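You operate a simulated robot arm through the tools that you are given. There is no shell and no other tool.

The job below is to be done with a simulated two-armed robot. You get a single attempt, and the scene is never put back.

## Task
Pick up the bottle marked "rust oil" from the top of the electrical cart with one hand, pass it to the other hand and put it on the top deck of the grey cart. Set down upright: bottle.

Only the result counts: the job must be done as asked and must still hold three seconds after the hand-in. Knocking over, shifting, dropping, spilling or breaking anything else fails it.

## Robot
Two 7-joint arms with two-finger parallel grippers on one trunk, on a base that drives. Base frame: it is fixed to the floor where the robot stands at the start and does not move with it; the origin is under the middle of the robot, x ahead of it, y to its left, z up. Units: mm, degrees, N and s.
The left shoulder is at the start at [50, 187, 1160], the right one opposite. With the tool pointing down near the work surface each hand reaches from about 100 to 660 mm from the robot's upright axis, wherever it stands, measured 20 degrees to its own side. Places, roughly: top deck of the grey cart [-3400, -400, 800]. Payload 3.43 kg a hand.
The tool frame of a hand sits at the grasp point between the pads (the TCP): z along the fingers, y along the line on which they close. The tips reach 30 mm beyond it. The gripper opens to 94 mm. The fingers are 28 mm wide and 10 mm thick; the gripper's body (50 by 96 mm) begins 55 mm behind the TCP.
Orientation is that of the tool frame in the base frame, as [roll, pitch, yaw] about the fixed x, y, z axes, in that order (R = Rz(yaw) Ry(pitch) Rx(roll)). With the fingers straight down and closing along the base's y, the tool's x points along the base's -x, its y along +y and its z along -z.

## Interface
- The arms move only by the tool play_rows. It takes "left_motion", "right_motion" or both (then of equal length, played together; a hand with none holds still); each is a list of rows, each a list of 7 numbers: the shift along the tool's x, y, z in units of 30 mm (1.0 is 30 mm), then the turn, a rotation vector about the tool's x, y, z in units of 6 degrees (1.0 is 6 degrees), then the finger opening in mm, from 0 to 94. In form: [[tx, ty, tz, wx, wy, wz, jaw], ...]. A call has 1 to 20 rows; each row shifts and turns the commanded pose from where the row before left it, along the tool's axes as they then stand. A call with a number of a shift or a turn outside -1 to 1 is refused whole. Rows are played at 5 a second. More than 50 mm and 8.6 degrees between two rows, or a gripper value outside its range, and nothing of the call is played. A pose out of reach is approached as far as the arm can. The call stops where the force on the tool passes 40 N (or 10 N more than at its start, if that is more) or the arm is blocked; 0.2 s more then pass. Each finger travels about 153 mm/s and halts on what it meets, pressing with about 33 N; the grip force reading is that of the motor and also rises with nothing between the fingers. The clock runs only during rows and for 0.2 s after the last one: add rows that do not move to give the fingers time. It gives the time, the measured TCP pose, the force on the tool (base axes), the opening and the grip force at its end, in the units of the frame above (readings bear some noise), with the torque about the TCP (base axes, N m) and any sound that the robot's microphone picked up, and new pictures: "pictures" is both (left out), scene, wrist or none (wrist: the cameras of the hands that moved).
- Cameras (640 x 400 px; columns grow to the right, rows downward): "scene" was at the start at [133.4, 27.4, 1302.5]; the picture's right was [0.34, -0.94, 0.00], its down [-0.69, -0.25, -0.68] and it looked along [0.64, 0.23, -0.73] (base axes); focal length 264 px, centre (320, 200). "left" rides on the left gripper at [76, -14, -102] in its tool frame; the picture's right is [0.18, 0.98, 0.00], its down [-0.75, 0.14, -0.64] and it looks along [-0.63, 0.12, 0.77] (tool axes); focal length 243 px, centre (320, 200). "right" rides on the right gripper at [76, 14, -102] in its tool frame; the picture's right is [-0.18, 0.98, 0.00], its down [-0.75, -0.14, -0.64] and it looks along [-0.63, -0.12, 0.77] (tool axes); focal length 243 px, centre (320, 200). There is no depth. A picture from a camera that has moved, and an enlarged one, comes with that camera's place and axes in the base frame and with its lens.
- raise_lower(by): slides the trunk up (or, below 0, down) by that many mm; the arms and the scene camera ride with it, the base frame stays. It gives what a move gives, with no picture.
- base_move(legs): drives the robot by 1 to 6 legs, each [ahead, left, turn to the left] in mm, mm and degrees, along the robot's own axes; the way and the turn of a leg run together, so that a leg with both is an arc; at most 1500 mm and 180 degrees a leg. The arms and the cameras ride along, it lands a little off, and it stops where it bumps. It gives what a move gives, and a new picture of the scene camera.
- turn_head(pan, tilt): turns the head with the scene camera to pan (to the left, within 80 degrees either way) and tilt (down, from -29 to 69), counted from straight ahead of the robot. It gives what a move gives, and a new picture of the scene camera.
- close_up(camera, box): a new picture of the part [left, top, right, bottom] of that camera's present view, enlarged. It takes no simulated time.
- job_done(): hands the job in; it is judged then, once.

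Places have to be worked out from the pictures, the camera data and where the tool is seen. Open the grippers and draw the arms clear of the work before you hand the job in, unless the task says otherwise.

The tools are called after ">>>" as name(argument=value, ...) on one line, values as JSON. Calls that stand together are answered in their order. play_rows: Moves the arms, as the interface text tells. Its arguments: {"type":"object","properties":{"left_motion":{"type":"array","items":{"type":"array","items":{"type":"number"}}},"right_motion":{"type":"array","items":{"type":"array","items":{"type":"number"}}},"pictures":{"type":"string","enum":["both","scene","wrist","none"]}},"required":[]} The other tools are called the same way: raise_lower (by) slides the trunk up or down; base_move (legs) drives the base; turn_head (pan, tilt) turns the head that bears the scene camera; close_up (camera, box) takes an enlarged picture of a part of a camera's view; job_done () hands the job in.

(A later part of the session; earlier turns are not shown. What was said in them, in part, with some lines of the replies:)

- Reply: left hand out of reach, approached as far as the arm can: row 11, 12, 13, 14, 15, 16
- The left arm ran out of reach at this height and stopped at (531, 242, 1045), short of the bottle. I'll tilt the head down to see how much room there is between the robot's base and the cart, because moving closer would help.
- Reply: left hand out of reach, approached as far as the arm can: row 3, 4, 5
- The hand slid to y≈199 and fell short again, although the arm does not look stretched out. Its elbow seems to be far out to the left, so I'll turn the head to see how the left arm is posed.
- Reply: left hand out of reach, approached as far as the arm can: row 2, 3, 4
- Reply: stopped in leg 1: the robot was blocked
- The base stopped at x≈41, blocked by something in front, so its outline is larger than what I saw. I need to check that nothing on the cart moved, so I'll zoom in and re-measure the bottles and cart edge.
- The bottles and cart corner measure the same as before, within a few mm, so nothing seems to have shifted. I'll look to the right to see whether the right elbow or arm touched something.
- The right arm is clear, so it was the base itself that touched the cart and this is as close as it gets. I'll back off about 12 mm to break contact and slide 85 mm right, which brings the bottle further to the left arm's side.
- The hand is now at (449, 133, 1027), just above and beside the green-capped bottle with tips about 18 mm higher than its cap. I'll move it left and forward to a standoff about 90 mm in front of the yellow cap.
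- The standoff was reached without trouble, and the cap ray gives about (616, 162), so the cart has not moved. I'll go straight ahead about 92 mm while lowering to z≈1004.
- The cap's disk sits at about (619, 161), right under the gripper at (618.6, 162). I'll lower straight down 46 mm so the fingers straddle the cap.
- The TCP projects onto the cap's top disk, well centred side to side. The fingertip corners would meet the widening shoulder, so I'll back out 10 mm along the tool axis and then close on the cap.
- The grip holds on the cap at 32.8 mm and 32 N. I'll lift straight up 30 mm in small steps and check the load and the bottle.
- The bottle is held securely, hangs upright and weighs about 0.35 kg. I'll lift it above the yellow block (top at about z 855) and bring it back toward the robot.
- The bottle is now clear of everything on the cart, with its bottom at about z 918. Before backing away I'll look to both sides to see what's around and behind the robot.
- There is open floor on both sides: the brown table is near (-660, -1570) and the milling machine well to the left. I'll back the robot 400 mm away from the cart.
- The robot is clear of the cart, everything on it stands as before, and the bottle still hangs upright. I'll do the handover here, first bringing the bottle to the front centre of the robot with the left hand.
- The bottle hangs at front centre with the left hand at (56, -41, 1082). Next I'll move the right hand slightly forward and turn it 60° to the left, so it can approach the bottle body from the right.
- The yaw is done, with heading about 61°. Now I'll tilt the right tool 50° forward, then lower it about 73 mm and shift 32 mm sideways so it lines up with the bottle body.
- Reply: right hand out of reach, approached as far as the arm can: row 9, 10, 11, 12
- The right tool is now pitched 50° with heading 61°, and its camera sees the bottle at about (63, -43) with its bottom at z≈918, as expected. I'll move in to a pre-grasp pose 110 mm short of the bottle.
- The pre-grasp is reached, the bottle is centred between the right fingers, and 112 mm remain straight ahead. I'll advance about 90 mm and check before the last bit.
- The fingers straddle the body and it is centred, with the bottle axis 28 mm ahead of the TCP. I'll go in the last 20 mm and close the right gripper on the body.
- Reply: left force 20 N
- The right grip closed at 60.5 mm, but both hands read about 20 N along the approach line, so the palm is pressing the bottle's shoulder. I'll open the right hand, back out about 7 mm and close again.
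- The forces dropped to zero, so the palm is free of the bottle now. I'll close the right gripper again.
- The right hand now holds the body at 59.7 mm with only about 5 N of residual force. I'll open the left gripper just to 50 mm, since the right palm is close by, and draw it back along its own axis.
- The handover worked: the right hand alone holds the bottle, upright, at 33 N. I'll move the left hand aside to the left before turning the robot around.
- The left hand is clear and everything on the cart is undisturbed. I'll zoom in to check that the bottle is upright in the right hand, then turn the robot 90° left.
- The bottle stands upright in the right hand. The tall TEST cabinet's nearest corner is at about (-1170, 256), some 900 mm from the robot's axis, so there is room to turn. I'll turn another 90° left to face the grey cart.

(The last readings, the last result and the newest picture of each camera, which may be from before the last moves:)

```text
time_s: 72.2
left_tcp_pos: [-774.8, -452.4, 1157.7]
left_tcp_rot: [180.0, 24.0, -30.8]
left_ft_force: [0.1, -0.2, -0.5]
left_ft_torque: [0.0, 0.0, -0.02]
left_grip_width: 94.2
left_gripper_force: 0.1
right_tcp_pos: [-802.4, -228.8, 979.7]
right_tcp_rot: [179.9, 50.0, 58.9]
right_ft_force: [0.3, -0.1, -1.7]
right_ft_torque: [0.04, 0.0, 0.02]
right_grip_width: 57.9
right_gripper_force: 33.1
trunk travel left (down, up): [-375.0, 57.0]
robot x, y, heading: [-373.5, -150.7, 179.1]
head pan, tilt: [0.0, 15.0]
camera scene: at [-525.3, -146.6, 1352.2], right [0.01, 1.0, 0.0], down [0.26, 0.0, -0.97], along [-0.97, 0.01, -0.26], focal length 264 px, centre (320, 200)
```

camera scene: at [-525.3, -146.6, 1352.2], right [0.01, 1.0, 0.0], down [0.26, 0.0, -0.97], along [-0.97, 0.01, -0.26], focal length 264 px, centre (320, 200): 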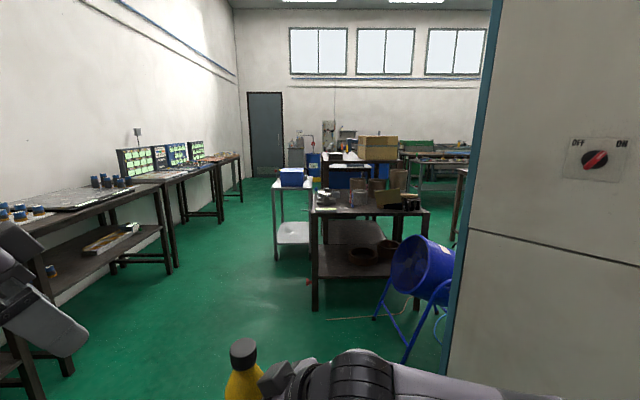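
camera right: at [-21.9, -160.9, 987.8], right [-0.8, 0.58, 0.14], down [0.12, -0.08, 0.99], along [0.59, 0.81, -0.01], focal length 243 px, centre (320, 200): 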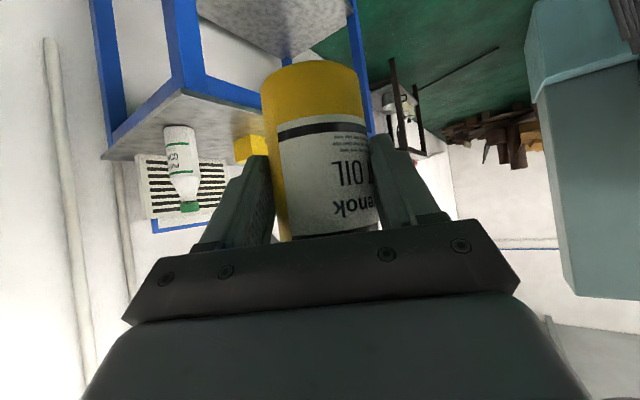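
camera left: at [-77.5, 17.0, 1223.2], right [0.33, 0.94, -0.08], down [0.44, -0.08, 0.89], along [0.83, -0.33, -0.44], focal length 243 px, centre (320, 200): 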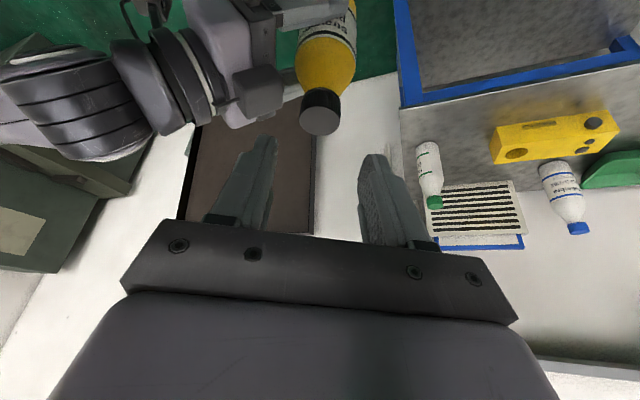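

The grey cart is ahead at about (294, 181) in the picture, carrying a blue box. The right grip reading fell from 59.6 to 57.8 mm, so I'll look closely at both the bottle and the cart.

>>> close_up(camera="right", box=[200, 20, 440, 260])

>>> close_up(camera="scene", box=[240, 120, 440, 320])

>>> close_up(camera="scene", box=[200, 320, 360, 400])

```text
1.67 times, centred on (320, 140) of right
camera zoom: at [-724.2, -126.3, 987.8], right [0.78, -0.61, 0.14], down [-0.12, 0.08, 0.99], along [-0.61, -0.79, -0.01], focal length 404 px, centre (320, 300)
```

zoom: 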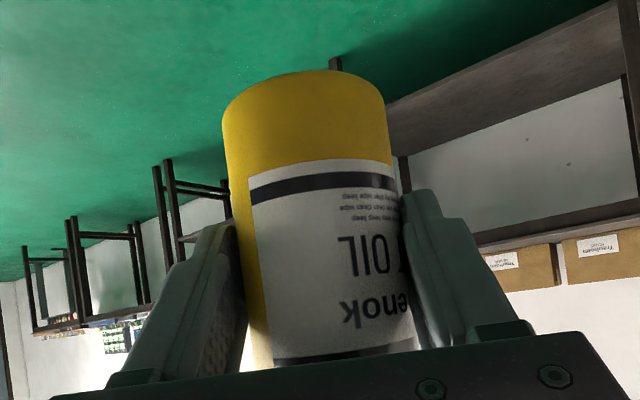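

```text
2.00 times, centred on (340, 220) of scene
camera zoom: at [-525.3, -146.6, 1352.2], right [0.01, 1.0, 0.0], down [0.26, 0.0, -0.97], along [-0.97, 0.01, -0.26], focal length 529 px, centre (280, 160)
```

zoom: 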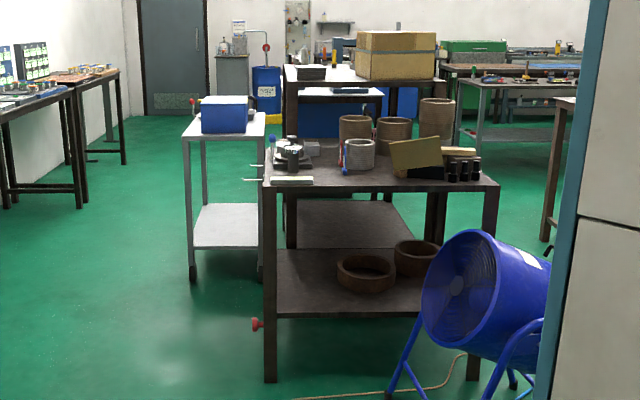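

```text
4.00 times, centred on (280, 360) of scene
camera zoom: at [-525.3, -146.6, 1352.2], right [0.01, 1.0, 0.0], down [0.26, 0.0, -0.97], along [-0.97, 0.01, -0.26], focal length 1058 px, centre (480, -440)
```

zoom: 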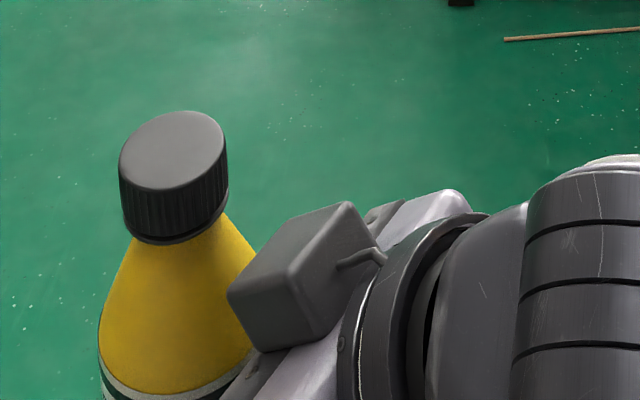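

The deck spans roughly x -3000 to -3700 and y -590 to -203, with a blue box in its middle and the brown table close by on its right. I'll approach the cart from its left (-y) side, first driving down the aisle along y≈-800.

>>> base_move(legs=[[1000, 500, 0], [1020, 130, 0]])

```text
time_s: 82.8
left_tcp_pos: [-2793.8, -1093.2, 1157.8]
left_tcp_rot: [180.0, 23.9, -29.4]
left_ft_force: [0.2, -0.2, -0.3]
left_ft_torque: [0.03, -0.01, -0.02]
left_grip_width: 94.1
left_gripper_force: 0.0
right_tcp_pos: [-2825.2, -871.0, 979.1]
right_tcp_rot: [179.9, 50.0, 60.4]
right_ft_force: [0.3, 0.1, -3.1]
right_ft_torque: [0.02, -0.01, -0.01]
right_grip_width: 57.3
right_gripper_force: 33.4
trunk travel left (down, up): [-375.0, 57.0]
robot x, y, heading: [-2399.5, -777.0, -179.5]
head pan, tilt: [0.0, 15.0]
camera scene: at [-2551.1, -782.5, 1352.2], right [-0.01, 1.0, 0.0], down [0.26, 0.0, -0.97], along [-0.97, -0.01, -0.26], focal length 264 px, centre (320, 200)
```

scene: 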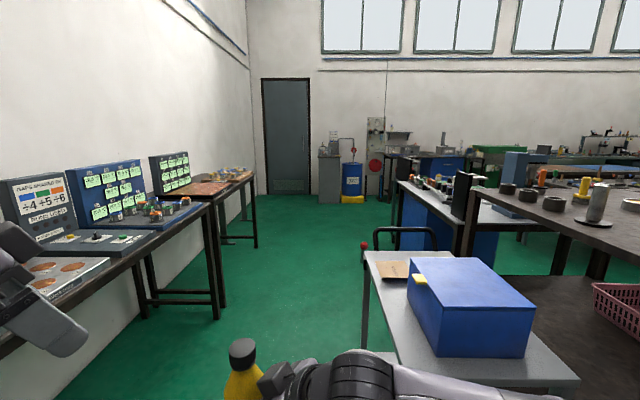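

I'm now at (-2400, -777), facing the grey cart from its front-left side. I'll zoom in on the deck to locate its edges, the blue box and the free space.

>>> turn_head(pan=-15, tilt=30)

>>> close_up(camera="scene", box=[200, 120, 520, 330])

```text
time_s: 83.6
left_tcp_pos: [-2793.2, -1093.8, 1158.5]
left_tcp_rot: [179.9, 24.0, -29.3]
left_ft_force: [-0.8, 0.3, 0.8]
left_ft_torque: [-0.03, 0.03, -0.03]
left_grip_width: 94.1
left_gripper_force: 0.0
right_tcp_pos: [-2825.2, -872.1, 979.6]
right_tcp_rot: [180.0, 50.0, 60.5]
right_ft_force: [0.6, 0.6, -2.1]
right_ft_torque: [0.06, -0.01, -0.02]
right_grip_width: 57.1
right_gripper_force: 32.6
trunk travel left (down, up): [-375.0, 57.0]
robot x, y, heading: [-2400.0, -782.2, -179.5]
head pan, tilt: [-15.0, 30.0]
camera scene: at [-2545.1, -759.1, 1328.1], right [0.25, 0.97, 0.0], down [0.48, -0.12, -0.87], along [-0.84, 0.21, -0.5], focal length 264 px, centre (320, 200)
```

scene: 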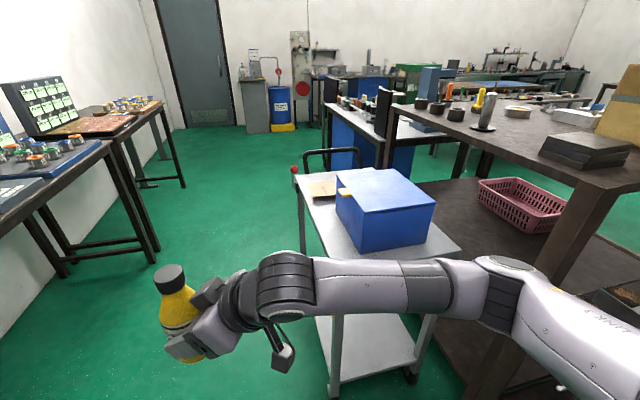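

```text
1.90 times, centred on (360, 225) of scene
camera zoom: at [-2545.1, -759.1, 1328.1], right [0.25, 0.97, 0.0], down [0.48, -0.12, -0.87], along [-0.84, 0.21, -0.5], focal length 504 px, centre (244, 152)
```

zoom: 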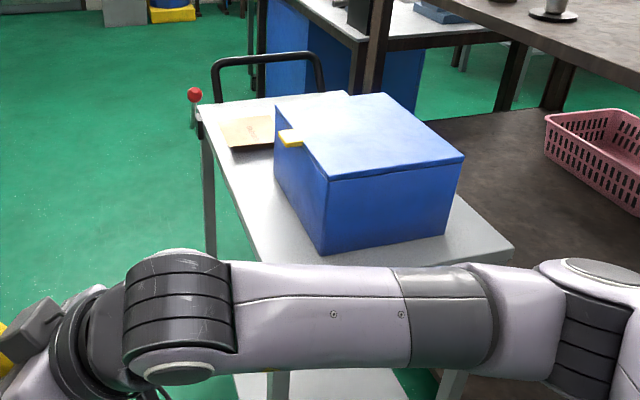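

The right grip width has crept down to 57.1 mm, so I want to know whether the bottle is slipping. I'll compare it in the right wrist camera with the earlier picture.

>>> close_up(camera="right", box=[200, 20, 440, 260])

>>> close_up(camera="scene", box=[140, 250, 310, 380])

```text
1.67 times, centred on (320, 140) of right
camera zoom: at [-2750.2, -767.4, 987.7], right [0.8, -0.59, 0.14], down [-0.12, 0.08, 0.99], along [-0.59, -0.81, -0.01], focal length 404 px, centre (320, 300)
```

zoom: 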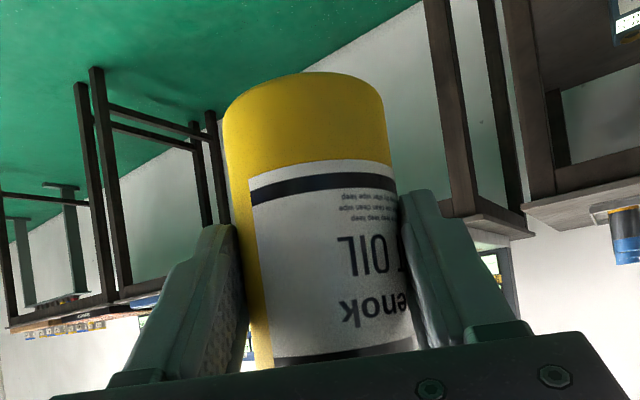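

```text
3.08 times, centred on (225, 315) of scene
camera zoom: at [-2545.1, -759.1, 1328.1], right [0.25, 0.97, 0.0], down [0.48, -0.12, -0.87], along [-0.84, 0.21, -0.5], focal length 814 px, centre (612, -154)
```

zoom: 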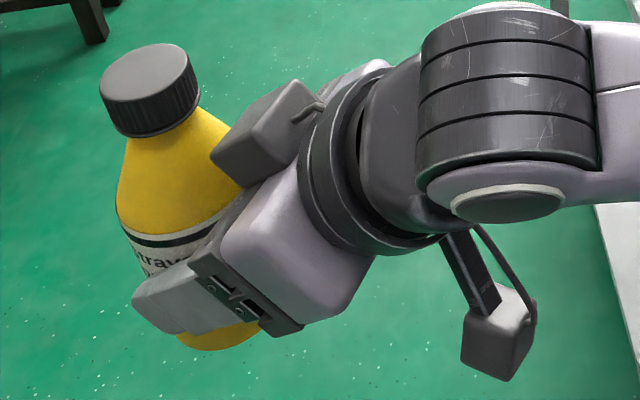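

The bottle hasn't moved in the grip. The best free spot is the deck's front-left corner, around (-3085, -545): the deck's left edge is at y≈-595, its front edge at x≈-3025 and the blue box's front-left corner at (-3097, -496). I'll tuck the left hand back and turn the robot to face +y.

>>> play_rows(left_motion=[[0.868, -0.087, -0.386, 0, 0, 0, 60], [0.868, -0.087, -0.386, 0, 0, 0, 60], [0.868, -0.087, -0.386, 0, 0, 0, 60], [0.868, -0.087, -0.386, 0, 0, 0, 60], [0.868, -0.087, -0.386, 0, 0, 0, 60], [0, 0, 0, 0, 0, 0, 60]], pictures="none")

>>> base_move(legs=[[0, 0, -90]])

```text
time_s: 85.0
left_tcp_pos: [-2662.0, -1152.4, 1155.8]
left_tcp_rot: [179.9, 24.0, -29.3]
left_ft_force: [0.1, 0.7, 0.0]
left_ft_torque: [-0.04, 0.04, -0.01]
left_grip_width: 60.2
left_gripper_force: 0.0
right_tcp_pos: [-2825.3, -872.0, 979.2]
right_tcp_rot: [179.9, 49.9, 60.5]
right_ft_force: [0.5, -0.9, -2.0]
right_ft_torque: [0.04, -0.05, 0.01]
right_grip_width: 57.2
right_gripper_force: 33.2
trunk travel left (down, up): [-375.0, 57.0]
robot x, y, heading: [-2397.1, -783.6, -179.2]
head pan, tilt: [-15.0, 30.0]
```

```text
time_s: 89.1
left_tcp_pos: [-2781.9, -535.8, 1157.4]
left_tcp_rot: [179.9, 23.9, -116.6]
left_ft_force: [0.6, -0.2, -0.5]
left_ft_torque: [-0.01, -0.04, -0.02]
left_grip_width: 60.1
left_gripper_force: 0.1
right_tcp_pos: [-2509.6, -359.9, 979.5]
right_tcp_rot: [180.0, 50.0, -26.8]
right_ft_force: [0.2, 0.8, -2.3]
right_ft_torque: [-0.04, -0.02, 0.03]
right_grip_width: 56.8
right_gripper_force: 33.0
trunk travel left (down, up): [-375.0, 57.0]
robot x, y, heading: [-2401.4, -783.3, 93.6]
head pan, tilt: [-15.0, 30.0]
camera scene: at [-2383.9, -633.8, 1328.1], right [0.98, -0.2, 0.0], down [-0.1, -0.49, -0.87], along [0.18, 0.85, -0.5], focal length 264 px, centre (320, 200)
```

scene: 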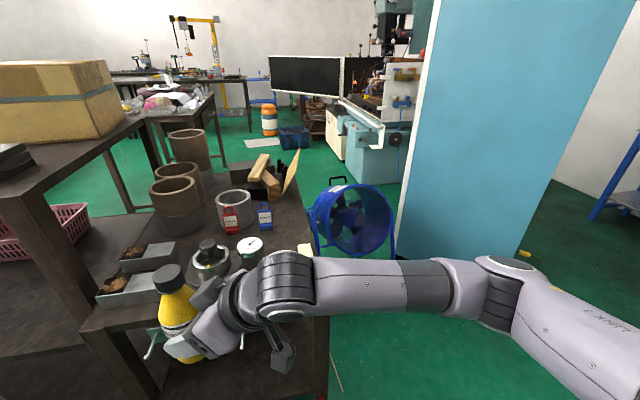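

The heading came out at 93.6°, with the bottle still well clear of the brown table, whose edge is at y≈-176. I'll square up, back off 197 mm, and slide 500 mm left toward the grey cart.

>>> base_move(legs=[[0, 0, -3.6], [-197, 0, 0], [0, 480, 0]])

>>> turn_head(pan=20, tilt=45)

```text
time_s: 95.5
left_tcp_pos: [-3251.1, -704.4, 1157.9]
left_tcp_rot: [180.0, 24.0, -120.5]
left_ft_force: [-0.1, -0.5, -0.2]
left_ft_torque: [-0.01, 0.01, 0.03]
left_grip_width: 59.8
left_gripper_force: 0.0
right_tcp_pos: [-2967.1, -550.2, 978.8]
right_tcp_rot: [180.0, 50.1, -30.7]
right_ft_force: [0.5, 0.4, -2.3]
right_ft_torque: [-0.03, -0.03, 0.01]
right_grip_width: 56.9
right_gripper_force: 33.4
trunk travel left (down, up): [-375.0, 57.0]
robot x, y, heading: [-2886.0, -976.7, 89.6]
head pan, tilt: [-15.0, 30.0]
camera scene: at [-2861.1, -830.2, 1328.1], right [0.96, -0.27, 0.0], down [-0.13, -0.48, -0.87], along [0.23, 0.83, -0.5], focal length 264 px, centre (320, 200)
```

scene: 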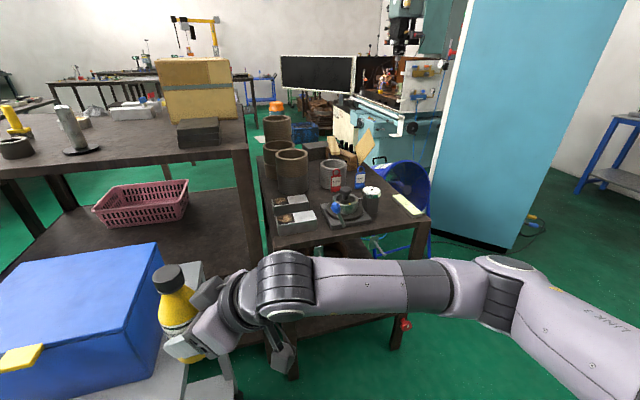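

```text
time_s: 96.5
left_tcp_pos: [-3252.4, -705.0, 1156.6]
left_tcp_rot: [-180.0, 24.0, -120.6]
left_ft_force: [-0.3, 0.3, 0.3]
left_ft_torque: [0.0, -0.04, -0.01]
left_grip_width: 59.9
left_gripper_force: 0.1
right_tcp_pos: [-2966.9, -548.6, 979.1]
right_tcp_rot: [179.9, 50.0, -30.6]
right_ft_force: [0.0, 0.1, -2.3]
right_ft_torque: [-0.02, 0.0, 0.0]
right_grip_width: 56.8
right_gripper_force: 32.8
trunk travel left (down, up): [-375.0, 57.0]
robot x, y, heading: [-2886.2, -977.7, 89.6]
head pan, tilt: [20.0, 45.0]
camera scene: at [-2912.2, -840.5, 1305.5], right [0.94, 0.33, 0.0], down [0.23, -0.67, -0.71], along [-0.23, 0.67, -0.71], focal length 264 px, centre (320, 200)
```

scene: 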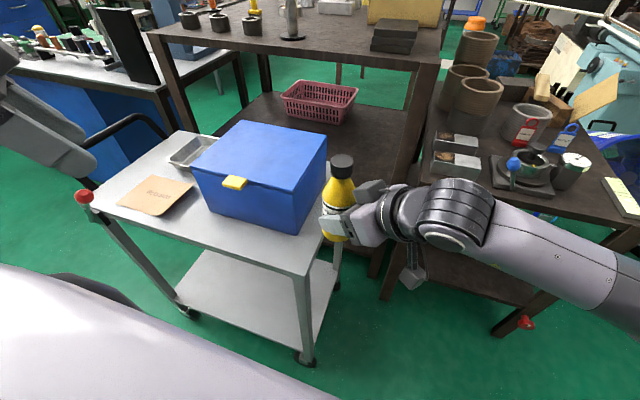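

This is a good view of the deck: triangulating the box's bottom corner from two views puts it at about (-3092, -499, 805). I'll zoom in on the deck corner to pin down its edges.

>>> close_up(camera="scene", box=[180, 140, 380, 300])

>>> close_up(camera="right", box=[0, 0, 640, 400])

```text
2.50 times, centred on (280, 220) of scene
camera zoom: at [-2912.2, -840.5, 1305.5], right [0.94, 0.33, 0.0], down [0.23, -0.67, -0.71], along [-0.23, 0.67, -0.71], focal length 661 px, centre (420, 150)
```

zoom: 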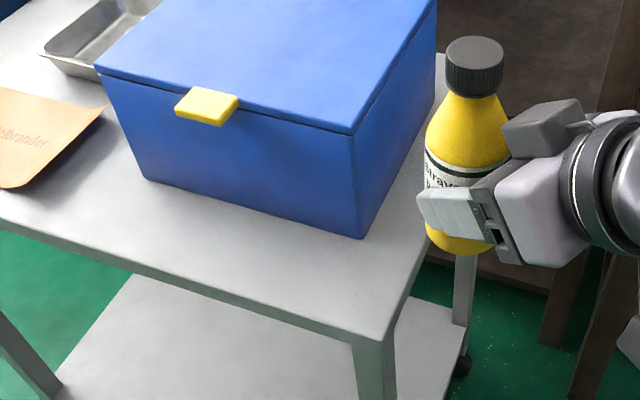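

```text
1.00 times, centred on (320, 200) of right (not enlarged: the box is as wide or as high as the picture)
camera zoom: at [-2865.1, -625.2, 987.7], right [-0.6, -0.79, 0.14], down [0.08, 0.12, 0.99], along [-0.79, 0.61, -0.01], focal length 243 px, centre (320, 200)
```

zoom: 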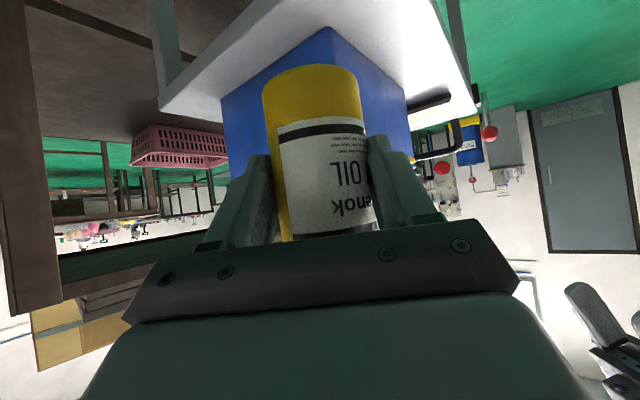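

The deck top is at z≈805 with its left edge at y≈-590 and front edge at x≈-3037. The box's left face is at y≈-498. A right-hand heading of 30° (now 60°) would keep the opening fingers clear of the box, so I'll shift the hand right and rotate it while still off the deck.

>>> play_rows(right_motion=[[0.369, -0.374, -0.439, 0, 0, 0, 40], [0.369, -0.374, -0.439, 0, 0, 0, 40], [0.369, -0.374, -0.439, 0, 0, 0, 40], [0.369, -0.374, -0.439, 0, 0, 0, 40], [0, 0, 0, 0.766, 0, 0.643, 40], [0, 0, 0, 0.766, 0, 0.643, 40], [0, 0, 0, 0.766, 0, 0.643, 40], [0, 0, 0, 0.766, 0, 0.643, 40], [0, 0, 0, 0.766, 0, 0.643, 40], [0, 0, 0, 0, 0, 0, 40]], pictures="both")

```text
time_s: 98.7
left_tcp_pos: [-3251.0, -704.9, 1157.4]
left_tcp_rot: [180.0, 24.1, -120.7]
left_ft_force: [0.3, 0.4, 0.1]
left_ft_torque: [0.0, 0.01, 0.02]
left_grip_width: 60.0
left_gripper_force: 0.0
right_tcp_pos: [-2885.4, -543.9, 980.2]
right_tcp_rot: [180.0, 50.0, -60.8]
right_ft_force: [0.1, -0.3, -2.7]
right_ft_torque: [-0.04, -0.03, 0.0]
right_grip_width: 56.7
right_gripper_force: 33.1
trunk travel left (down, up): [-375.0, 57.0]
robot x, y, heading: [-2884.4, -977.1, 89.5]
head pan, tilt: [20.0, 45.0]
camera scene: at [-2912.2, -840.6, 1305.5], right [0.94, 0.33, 0.0], down [0.23, -0.67, -0.71], along [-0.23, 0.67, -0.71], focal length 264 px, centre (320, 200)
camera right: at [-2835.3, -662.8, 987.2], right [-0.92, -0.38, 0.14], down [0.13, 0.06, 0.99], along [-0.38, 0.92, -0.01], focal length 243 px, centre (320, 200)
```

scene: 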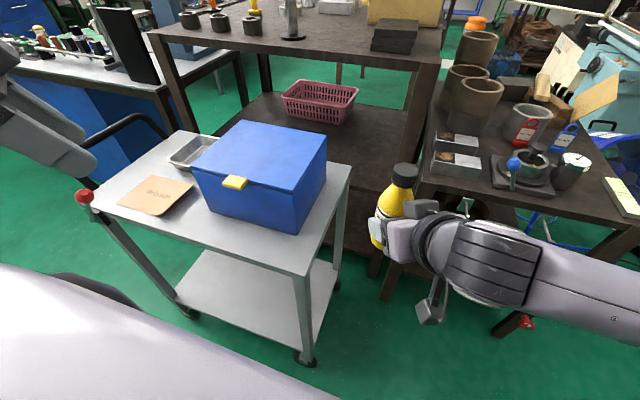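
right: 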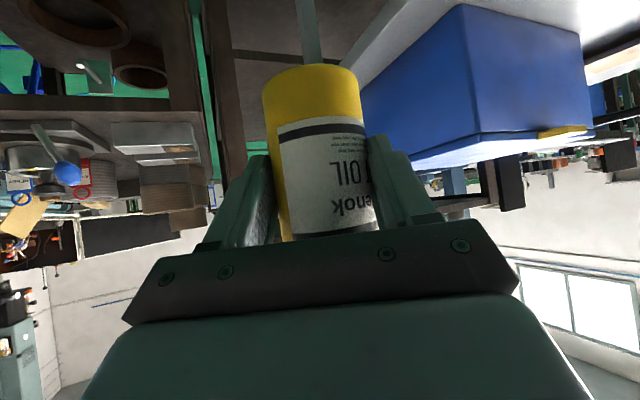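

The hand is now at (-2885, -544) with heading 30° relative to the robot, and the bottle axis is at about (-2892, -531). I'll back up 18 mm and slide 192 mm left to bring the bottle over the deck's free corner.

>>> base_move(legs=[[-18, 0, 0], [0, 192, 0]])

>>> turn_head(pan=5, tilt=50)

```text
time_s: 101.4
left_tcp_pos: [-3441.6, -723.0, 1157.2]
left_tcp_rot: [-180.0, 24.0, -120.4]
left_ft_force: [0.2, -1.3, -0.3]
left_ft_torque: [0.0, 0.01, -0.02]
left_grip_width: 59.7
left_gripper_force: 0.1
right_tcp_pos: [-3076.0, -561.1, 978.3]
right_tcp_rot: [179.9, 49.9, -60.7]
right_ft_force: [-0.1, -0.3, -1.8]
right_ft_torque: [-0.02, -0.04, -0.02]
right_grip_width: 56.6
right_gripper_force: 33.0
trunk travel left (down, up): [-375.0, 57.0]
robot x, y, heading: [-3078.6, -991.5, 89.7]
head pan, tilt: [20.0, 45.0]
camera scene: at [-3103.1, -856.9, 1305.5], right [0.94, 0.33, 0.0], down [0.24, -0.67, -0.71], along [-0.24, 0.67, -0.71], focal length 264 px, centre (320, 200)
```

scene: 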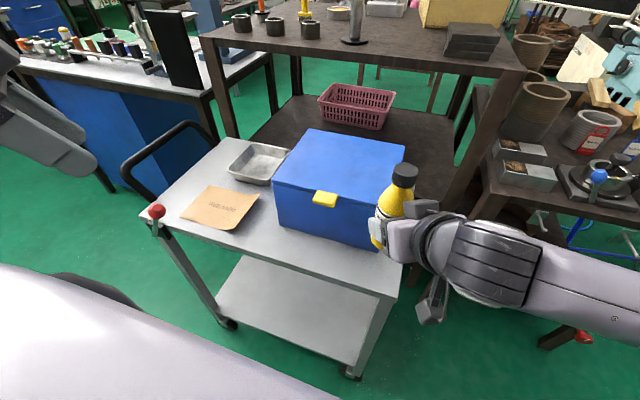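

```text
time_s: 102.2
left_tcp_pos: [-3441.9, -723.8, 1157.0]
left_tcp_rot: [180.0, 24.0, -120.5]
left_ft_force: [-0.1, 0.4, -0.3]
left_ft_torque: [0.02, 0.02, -0.01]
left_grip_width: 60.2
left_gripper_force: 0.1
right_tcp_pos: [-3076.6, -561.5, 978.8]
right_tcp_rot: [179.9, 49.9, -60.7]
right_ft_force: [0.2, -0.6, -2.1]
right_ft_torque: [-0.07, -0.03, 0.0]
right_grip_width: 56.8
right_gripper_force: 33.3
trunk travel left (down, up): [-375.0, 57.0]
robot x, y, heading: [-3075.2, -993.0, 89.4]
head pan, tilt: [5.0, 50.0]
camera scene: at [-3081.8, -856.8, 1298.6], right [1.0, 0.08, 0.0], down [0.06, -0.76, -0.64], along [-0.05, 0.64, -0.77], focal length 264 px, centre (320, 200)
```

scene: 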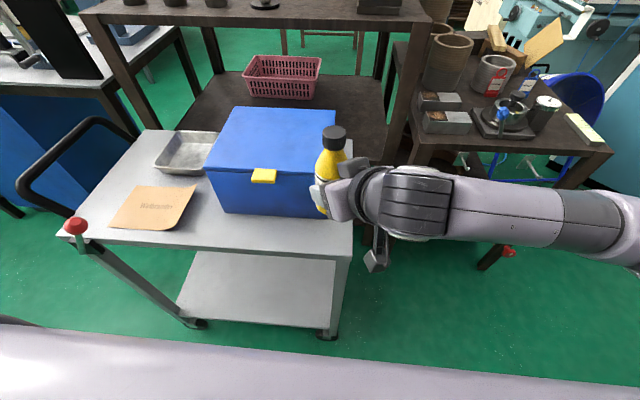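

The bottle axis is now at about (-3083, -549), over the free corner. I'll zoom in on that corner and the hand to verify the clearances before lowering.

>>> close_up(camera="scene", box=[260, 110, 420, 290])

>>> close_up(camera="right", box=[0, 0, 640, 400])

>>> close_up(camera="left", box=[0, 0, 640, 400])

```text
2.22 times, centred on (340, 200) of scene
camera zoom: at [-3081.8, -856.8, 1298.6], right [1.0, 0.08, 0.0], down [0.06, -0.76, -0.64], along [-0.05, 0.64, -0.77], focal length 588 px, centre (276, 200)
```

zoom: 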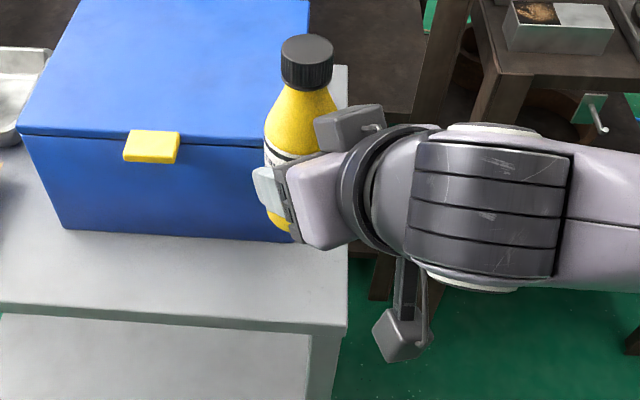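

```text
1.00 times, centred on (320, 200) of right (not enlarged: the box is as wide or as high as the picture)
camera zoom: at [-3026.1, -678.9, 987.1], right [-0.91, -0.38, 0.14], down [0.13, 0.06, 0.99], along [-0.39, 0.92, -0.01], focal length 243 px, centre (320, 200)
```

zoom: 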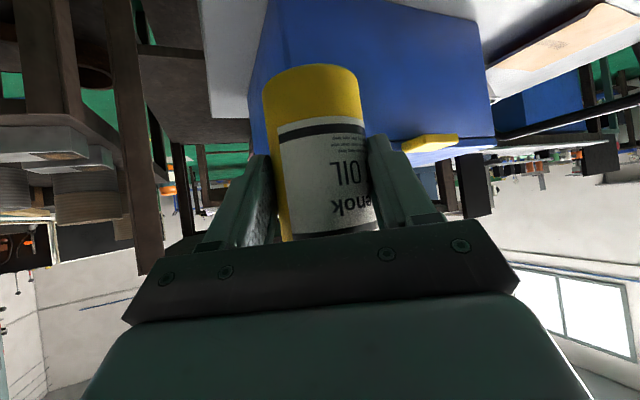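

```text
1.00 times, centred on (320, 200) of left (not enlarged: the box is as wide or as high as the picture)
camera zoom: at [-3486.5, -825.6, 1220.0], right [-0.93, 0.35, -0.08], down [0.1, 0.44, 0.89], along [0.35, 0.83, -0.44], focal length 243 px, centre (320, 200)
```

zoom: 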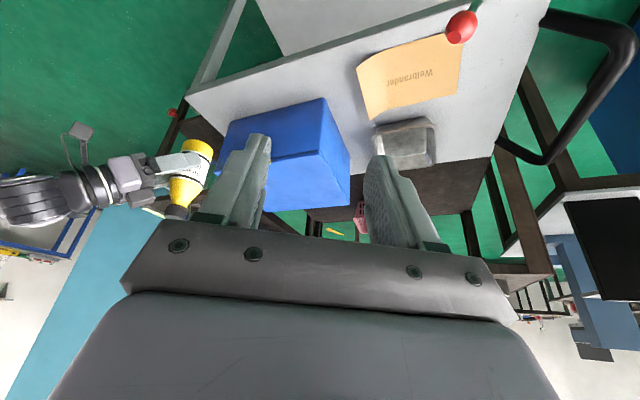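

The side view from the left hand confirms the deck corner near (-3045, -588) and the box corner at (-3096, -498). I'll nudge the bottle about 4.5 mm forward and lower the trunk 92 mm, leaving it roughly 20 mm above the deck.

>>> play_rows(right_motion=[[-0.0965, 0, 0.115, 0, 0, 0, 40], [0, 0, 0, 0, 0, 0, 40]], pictures="none")

>>> raise_lower(by=-92)

>>> close_up(camera="left", box=[120, 40, 360, 240])

>>> close_up(camera="scene", box=[220, 60, 460, 300])

>>> close_up(camera="right", box=[0, 0, 640, 400])

```text
time_s: 102.8
left_tcp_pos: [-3442.5, -721.9, 1157.5]
left_tcp_rot: [-180.0, 24.0, -120.4]
left_ft_force: [-0.1, -1.0, -1.0]
left_ft_torque: [0.01, 0.0, -0.01]
left_grip_width: 59.7
left_gripper_force: 0.1
right_tcp_pos: [-3078.6, -557.9, 978.5]
right_tcp_rot: [179.8, 49.9, -60.7]
right_ft_force: [0.1, 0.0, -2.2]
right_ft_torque: [-0.05, 0.04, 0.01]
right_grip_width: 56.6
right_gripper_force: 32.6
trunk travel left (down, up): [-375.0, 57.0]
robot x, y, heading: [-3072.7, -988.7, 89.4]
head pan, tilt: [5.0, 50.0]
```

```text
time_s: 104.0
left_tcp_pos: [-3442.0, -723.7, 1064.9]
left_tcp_rot: [-179.9, 24.0, -120.5]
left_ft_force: [-0.9, -0.4, -0.1]
left_ft_torque: [-0.01, -0.01, 0.03]
left_grip_width: 60.0
left_gripper_force: 0.0
right_tcp_pos: [-3077.4, -557.5, 886.9]
right_tcp_rot: [179.9, 50.0, -60.6]
right_ft_force: [-0.6, 0.3, -2.7]
right_ft_torque: [-0.07, -0.03, 0.0]
right_grip_width: 56.8
right_gripper_force: 33.2
trunk travel left (down, up): [-283.0, 149.0]
robot x, y, heading: [-3073.8, -992.0, 89.4]
head pan, tilt: [5.0, 50.0]
```

```text
2.00 times, centred on (240, 140) of left
camera zoom: at [-3486.5, -825.7, 1128.1], right [-0.93, 0.35, -0.07], down [0.1, 0.44, 0.89], along [0.35, 0.83, -0.44], focal length 485 px, centre (480, 320)
```

zoom: 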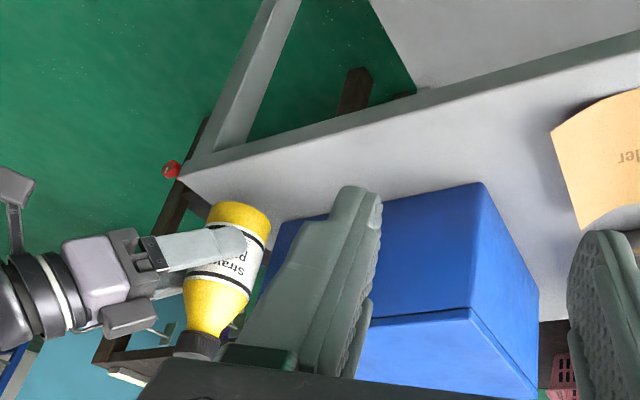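

```text
1.67 times, centred on (340, 180) of scene
camera zoom: at [-3081.7, -856.9, 1206.6], right [1.0, 0.08, 0.0], down [0.06, -0.76, -0.64], along [-0.05, 0.64, -0.77], focal length 441 px, centre (287, 233)
```

zoom: 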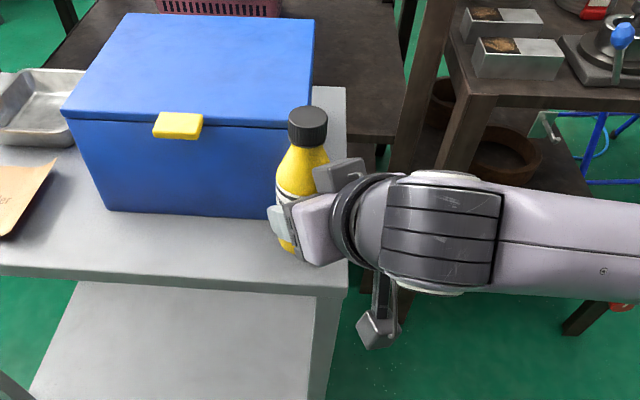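

```text
1.00 times, centred on (320, 200) of right (not enlarged: the box is as wide or as high as the picture)
camera zoom: at [-3028.3, -675.2, 895.6], right [-0.91, -0.38, 0.14], down [0.13, 0.06, 0.99], along [-0.39, 0.92, -0.01], focal length 243 px, centre (320, 200)
```

zoom: 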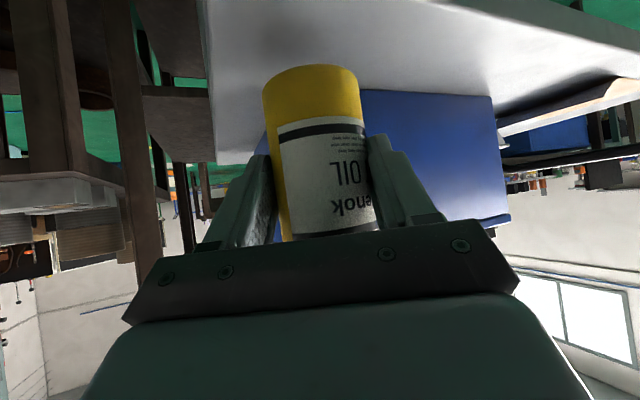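

The bottle's bottom is at z≈827 over (-3087, -546), about 15 mm in from the deck edges and 18 mm from the box. I'll lower it another 15 mm with the arm and then feel for contact.

>>> play_rows(right_motion=[[0.1277, 0, 0.1072, 0, 0, 0, 40], [0.1277, 0, 0.1072, 0, 0, 0, 40], [0.1277, 0, 0.1072, 0, 0, 0, 40], [0, 0, 0, 0, 0, 0, 40]], pictures="none")

>>> close_up(camera="left", box=[160, 90, 300, 200])

>>> close_up(camera="right", box=[200, 20, 440, 180])

```text
time_s: 105.0
left_tcp_pos: [-3442.9, -721.9, 1064.2]
left_tcp_rot: [179.9, 23.9, -120.5]
left_ft_force: [0.4, -0.2, -0.1]
left_ft_torque: [0.03, 0.0, -0.02]
left_grip_width: 60.1
left_gripper_force: 0.1
right_tcp_pos: [-3077.8, -558.5, 871.9]
right_tcp_rot: [179.8, 50.0, -60.8]
right_ft_force: [-0.2, 0.0, -1.2]
right_ft_torque: [-0.03, -0.02, 0.03]
right_grip_width: 56.8
right_gripper_force: 32.9
trunk travel left (down, up): [-283.0, 149.0]
robot x, y, heading: [-3074.3, -993.2, 89.5]
head pan, tilt: [5.0, 50.0]
```

```text
3.64 times, centred on (230, 145) of left
camera zoom: at [-3486.5, -825.6, 1128.0], right [-0.93, 0.35, -0.08], down [0.1, 0.44, 0.89], along [0.35, 0.83, -0.44], focal length 882 px, centre (647, 400)
```

zoom: 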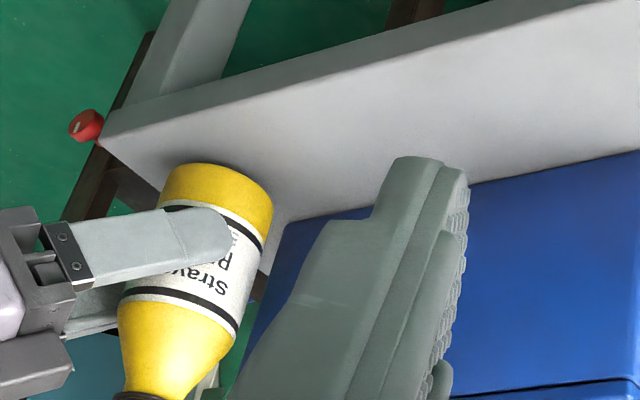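

```text
2.50 times, centred on (320, 100) of right
camera zoom: at [-3028.1, -674.8, 880.5], right [-0.91, -0.38, 0.14], down [0.13, 0.06, 0.99], along [-0.38, 0.92, -0.01], focal length 606 px, centre (320, 450)
```

zoom: 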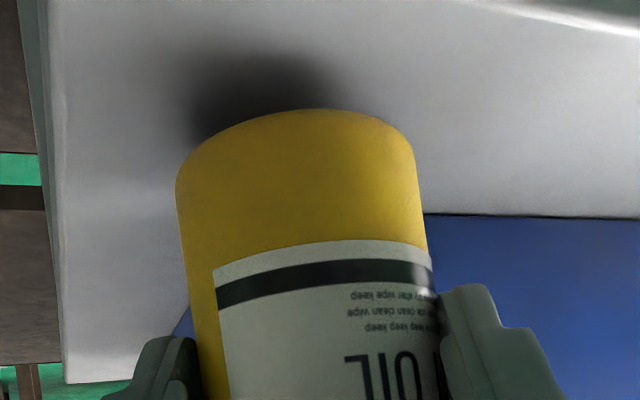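

The contact shadow shows the base well inside the deck with about 7 mm to go. I'll lower in 1.5 mm steps and watch the force.

>>> play_rows(right_motion=[[0.0383, 0, 0.03215, 0, 0, 0, 40], [0.0383, 0, 0.03215, 0, 0, 0, 40], [0.0383, 0, 0.03215, 0, 0, 0, 40], [0, 0, 0, 0, 0, 0, 40]], pictures="none")

```text
time_s: 106.0
left_tcp_pos: [-3442.5, -722.7, 1065.2]
left_tcp_rot: [-179.9, 23.9, -120.5]
left_ft_force: [-0.2, 0.4, -0.4]
left_ft_torque: [0.02, 0.01, -0.02]
left_grip_width: 59.8
left_gripper_force: 0.0
right_tcp_pos: [-3077.8, -557.8, 867.9]
right_tcp_rot: [179.9, 49.9, -60.7]
right_ft_force: [-0.1, -0.1, -2.8]
right_ft_torque: [-0.03, 0.0, 0.0]
right_grip_width: 56.8
right_gripper_force: 33.1
trunk travel left (down, up): [-283.0, 149.0]
robot x, y, heading: [-3080.8, -991.4, 89.9]
head pan, tilt: [5.0, 50.0]
```

There is no contact yet: the force is still just the bottle's weight at TCP z≈868. I'll continue down in 1.5 mm steps.

>>> play_rows(right_motion=[[0.0383, 0, 0.03215, 0, 0, 0, 40], [0.0383, 0, 0.03215, 0, 0, 0, 40], [0, 0, 0, 0, 0, 0, 40]], pictures="none")

>>> close_up(camera="right", box=[200, 20, 440, 180])

```text
time_s: 106.8
left_tcp_pos: [-3443.2, -721.7, 1066.6]
left_tcp_rot: [-179.9, 23.9, -120.5]
left_ft_force: [0.8, 0.1, -0.2]
left_ft_torque: [0.01, -0.02, -0.04]
left_grip_width: 60.4
left_gripper_force: 0.0
right_tcp_pos: [-3079.2, -556.5, 864.4]
right_tcp_rot: [179.9, 49.8, -60.6]
right_ft_force: [0.3, -1.0, -2.8]
right_ft_torque: [-0.06, 0.0, -0.02]
right_grip_width: 56.7
right_gripper_force: 32.9
trunk travel left (down, up): [-283.0, 149.0]
robot x, y, heading: [-3075.3, -994.0, 89.3]
head pan, tilt: [5.0, 50.0]
```

```text
2.50 times, centred on (320, 100) of right
camera zoom: at [-3028.5, -674.6, 872.8], right [-0.91, -0.38, 0.14], down [0.13, 0.06, 0.99], along [-0.39, 0.92, -0.01], focal length 606 px, centre (320, 450)
```

zoom: 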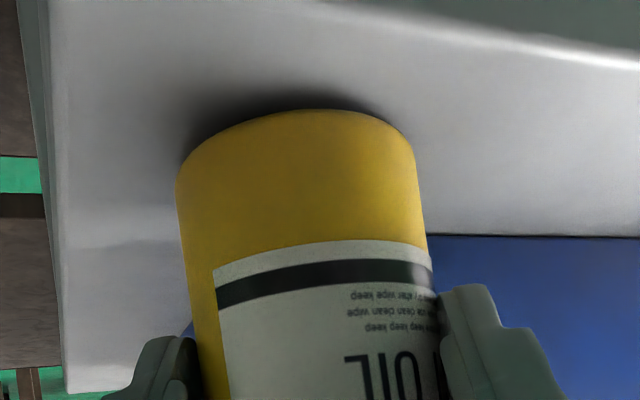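

The shadow has nearly closed up against the base, so contact is only a few mm away. I'll keep stepping down.

>>> play_rows(right_motion=[[0.0383, 0, 0.03215, 0, 0, 0, 40], [0.0383, 0, 0.03215, 0, 0, 0, 40], [0, 0, 0, 0, 0, 0, 40]], pictures="none")

>>> close_up(camera="right", box=[200, 20, 440, 180])

```text
time_s: 107.6
left_tcp_pos: [-3443.0, -722.2, 1065.4]
left_tcp_rot: [179.9, 24.0, -120.5]
left_ft_force: [-0.7, 1.0, -0.2]
left_ft_torque: [0.0, 0.01, 0.01]
left_grip_width: 60.0
left_gripper_force: 0.1
right_tcp_pos: [-3078.7, -556.1, 862.4]
right_tcp_rot: [179.9, 50.1, -60.6]
right_ft_force: [0.4, -1.0, 4.1]
right_ft_torque: [0.13, 0.02, -0.03]
right_grip_width: 56.6
right_gripper_force: 33.4
trunk travel left (down, up): [-283.0, 149.0]
robot x, y, heading: [-3079.9, -992.8, 89.6]
head pan, tilt: [5.0, 50.0]
```

```text
2.50 times, centred on (320, 100) of right
camera zoom: at [-3028.8, -674.1, 870.8], right [-0.91, -0.38, 0.14], down [0.13, 0.06, 0.99], along [-0.38, 0.92, -0.01], focal length 606 px, centre (320, 450)
```

zoom: 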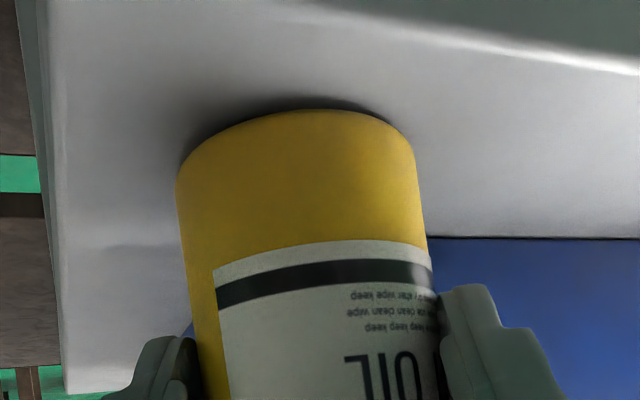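

The force rose to +4 N, so the bottle is touching the deck. I'll settle it 0.6 mm more and open the fingers gradually.

>>> play_rows(right_motion=[[0.0153, 0, 0.0129, 0, 0, 0, 40], [0, 0, 0, 0, 0, 0, 40], [0, 0, 0, 0, 0, 0, 58], [0, 0, 0, 0, 0, 0, 62], [0, 0, 0, 0, 0, 0, 68], [0, 0, 0, 0, 0, 0, 76], [0, 0, 0, 0, 0, 0, 84], [0, 0, 0, 0, 0, 0, 84]], pictures="both")

>>> close_up(camera="left", box=[120, 60, 340, 230])

```text
time_s: 109.4
left_tcp_pos: [-3442.0, -722.7, 1065.7]
left_tcp_rot: [-179.9, 24.0, -120.5]
left_ft_force: [-0.4, -0.6, 0.1]
left_ft_torque: [0.01, -0.03, -0.03]
left_grip_width: 59.7
left_gripper_force: 0.1
right_tcp_pos: [-3079.0, -557.1, 861.9]
right_tcp_rot: [179.9, 49.9, -60.6]
right_ft_force: [0.4, -0.1, 1.0]
right_ft_torque: [0.01, 0.03, -0.02]
right_grip_width: 83.9
right_gripper_force: 0.0
trunk travel left (down, up): [-283.0, 149.0]
robot x, y, heading: [-3078.4, -993.8, 89.6]
head pan, tilt: [5.0, 50.0]
camera scene: at [-3081.8, -856.9, 1206.6], right [1.0, 0.08, 0.0], down [0.06, -0.76, -0.64], along [-0.05, 0.64, -0.77], focal length 264 px, centre (320, 200)
camera right: at [-3028.4, -674.4, 869.5], right [-0.91, -0.38, 0.14], down [0.13, 0.06, 0.99], along [-0.39, 0.92, -0.01], focal length 243 px, centre (320, 200)
```

scene: 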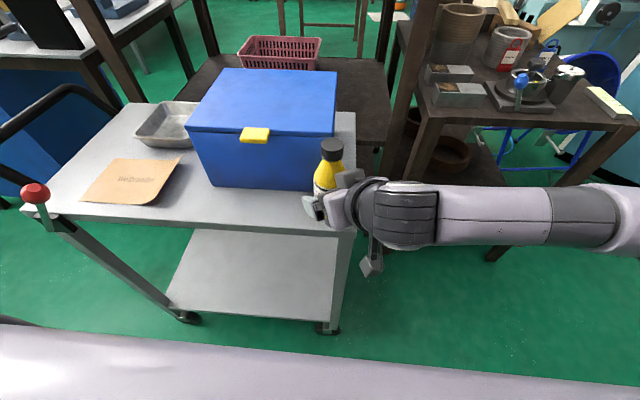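
right: 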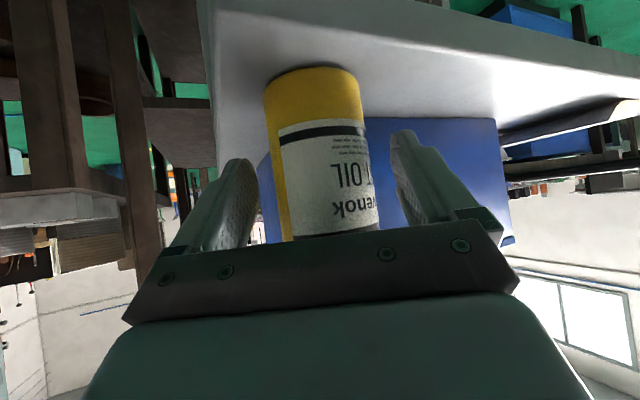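

```text
2.35 times, centred on (230, 145) of left
camera zoom: at [-3486.5, -825.7, 1128.1], right [-0.93, 0.35, -0.07], down [0.1, 0.44, 0.89], along [0.35, 0.83, -0.44], focal length 571 px, centre (532, 329)
```

zoom: 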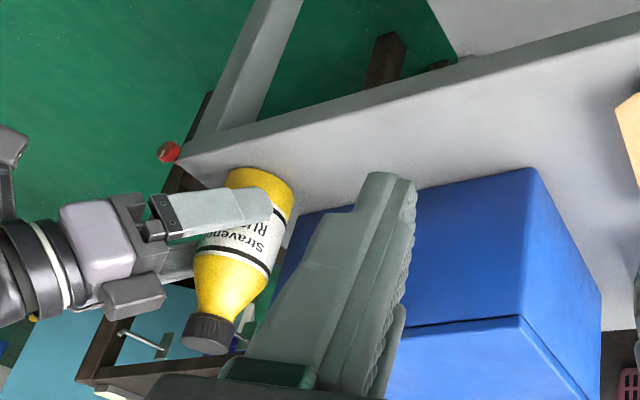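

The bottle stands on the deck with the fingers open to 84 mm on both sides. I'll withdraw the right hand horizontally 72 mm, straight back from the bottle.

>>> play_rows(right_motion=[[0.257, 0, -0.306, 0, 0, 0, 84], [0.514, 0, -0.613, 0, 0, 0, 84], [0.514, 0, -0.613, 0, 0, 0, 84], [0.257, 0, -0.306, 0, 0, 0, 84], [0, 0, 0, 0, 0, 0, 84]], pictures="both")

```text
time_s: 110.6
left_tcp_pos: [-3441.2, -723.1, 1064.9]
left_tcp_rot: [-180.0, 24.1, -120.6]
left_ft_force: [0.3, 0.4, 0.0]
left_ft_torque: [0.02, 0.01, 0.02]
left_grip_width: 60.1
left_gripper_force: 0.0
right_tcp_pos: [-3043.3, -620.0, 861.4]
right_tcp_rot: [179.9, 50.0, -60.6]
right_ft_force: [0.1, 0.3, 0.1]
right_ft_torque: [0.02, 0.01, 0.0]
right_grip_width: 84.0
right_gripper_force: 0.1
trunk travel left (down, up): [-283.0, 149.0]
robot x, y, heading: [-3084.1, -989.9, 89.2]
head pan, tilt: [5.0, 50.0]
camera scene: at [-3081.8, -856.9, 1206.6], right [1.0, 0.08, 0.0], down [0.06, -0.76, -0.64], along [-0.05, 0.64, -0.77], focal length 264 px, centre (320, 200)
camera right: at [-2993.9, -737.3, 870.0], right [-0.91, -0.38, 0.14], down [0.13, 0.06, 0.99], along [-0.38, 0.92, -0.01], focal length 243 px, centre (320, 200)
```

scene: 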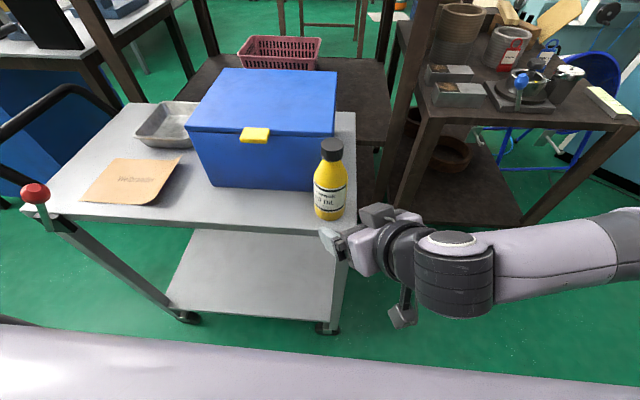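
right: 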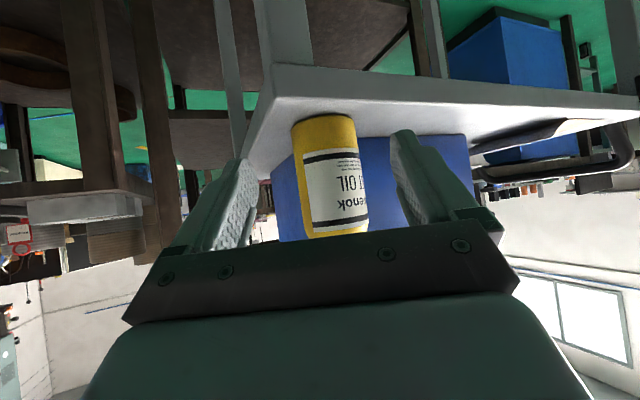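

The bottle stands upright and free on the grey cart's corner. I'll back the robot 150 mm straight away from the cart so both arms are well clear.

>>> base_move(legs=[[-150, 0, 0]])

>>> close_up(camera="scene", box=[180, 40, 440, 260])

```text
time_s: 112.0
left_tcp_pos: [-3443.3, -872.5, 1065.1]
left_tcp_rot: [-179.9, 24.0, -120.5]
left_ft_force: [0.5, 0.6, -0.1]
left_ft_torque: [0.02, 0.0, 0.0]
left_grip_width: 60.0
left_gripper_force: 0.1
right_tcp_pos: [-3043.7, -769.4, 862.3]
right_tcp_rot: [-179.9, 50.0, -60.8]
right_ft_force: [0.6, 0.7, -0.2]
right_ft_torque: [0.0, 0.0, 0.03]
right_grip_width: 83.8
right_gripper_force: 0.1
trunk travel left (down, up): [-283.0, 149.0]
robot x, y, heading: [-3075.2, -1142.6, 89.6]
head pan, tilt: [5.0, 50.0]
camera scene: at [-3083.0, -1006.8, 1206.6], right [1.0, 0.08, 0.0], down [0.06, -0.76, -0.64], along [-0.05, 0.64, -0.77], focal length 264 px, centre (320, 200)
```

scene: 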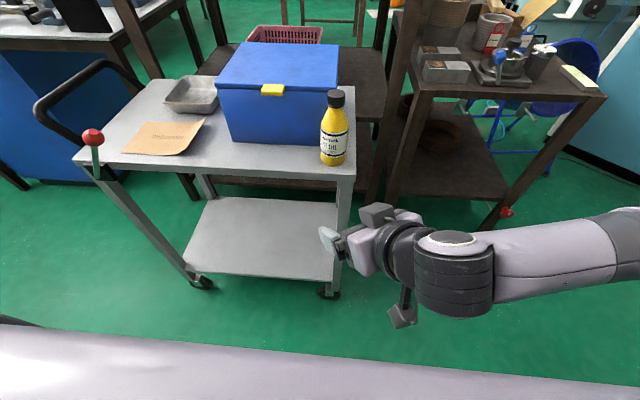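

```text
1.82 times, centred on (310, 150) of scene
camera zoom: at [-3083.0, -1006.8, 1206.6], right [1.0, 0.08, 0.0], down [0.06, -0.76, -0.64], along [-0.05, 0.64, -0.77], focal length 481 px, centre (338, 291)
```

zoom: 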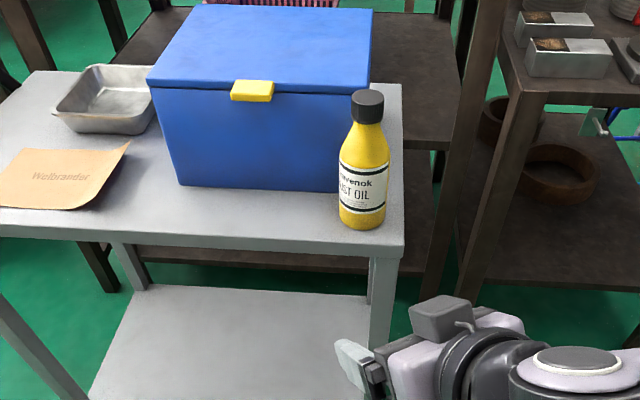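

The bottle stands upright on the grey cart's top deck, clear of the blue box and of both arms. I'll open both grippers fully and wait a moment to confirm nothing moves.

>>> play_rows(left_motion=[[0, 0, 0, 0, 0, 0, 94], [0, 0, 0, 0, 0, 0, 94], [0, 0, 0, 0, 0, 0, 94]], right_motion=[[0, 0, 0, 0, 0, 0, 94], [0, 0, 0, 0, 0, 0, 94], [0, 0, 0, 0, 0, 0, 94]], pictures="scene")

```text
time_s: 112.8
left_tcp_pos: [-3444.8, -871.5, 1065.9]
left_tcp_rot: [180.0, 24.0, -120.6]
left_ft_force: [0.1, 0.1, 0.1]
left_ft_torque: [0.01, 0.01, 0.0]
left_grip_width: 94.1
left_gripper_force: 0.0
right_tcp_pos: [-3044.0, -768.9, 861.8]
right_tcp_rot: [179.9, 49.9, -60.8]
right_ft_force: [0.1, 0.1, -0.1]
right_ft_torque: [0.0, 0.03, 0.04]
right_grip_width: 93.8
right_gripper_force: 0.0
trunk travel left (down, up): [-283.0, 149.0]
robot x, y, heading: [-3077.7, -1145.2, 89.3]
head pan, tilt: [5.0, 50.0]
camera scene: at [-3083.0, -1006.5, 1206.6], right [1.0, 0.08, 0.0], down [0.06, -0.76, -0.64], along [-0.05, 0.64, -0.77], focal length 264 px, centre (320, 200)
```

scene: 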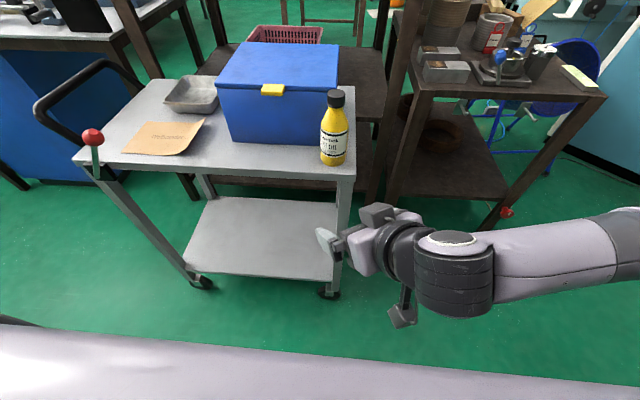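

Both grippers are open and both arms are clear. The rust oil bottle is steady and upright on the grey cart's top deck, so I'm handing in the job.

>>> job_done()

```text
The job is handed in.
```

I handed the job in with the rust oil bottle standing upright on the front-left corner of the grey cart's top deck. The left hand picked it up by the cap, and the right hand took it by the body and set it down. I don't have the verdict yet.

- **Placement:** the base is about 15 mm in from the deck edges and about 18 mm from the blue box. The bottle was still steady in the last picture, about 3 s after I released it.
- **Arms:** both grippers are open and both arms are drawn back about 150 mm or more from the bottle.
- **Bump at the electrical cart:** while driving closer to reach the bottle, the base stopped against something, most likely the cart. I re-measured the bottles and the cart corner afterwards and found no shift beyond my measuring error of a few mm. A smaller movement than that would not have shown.
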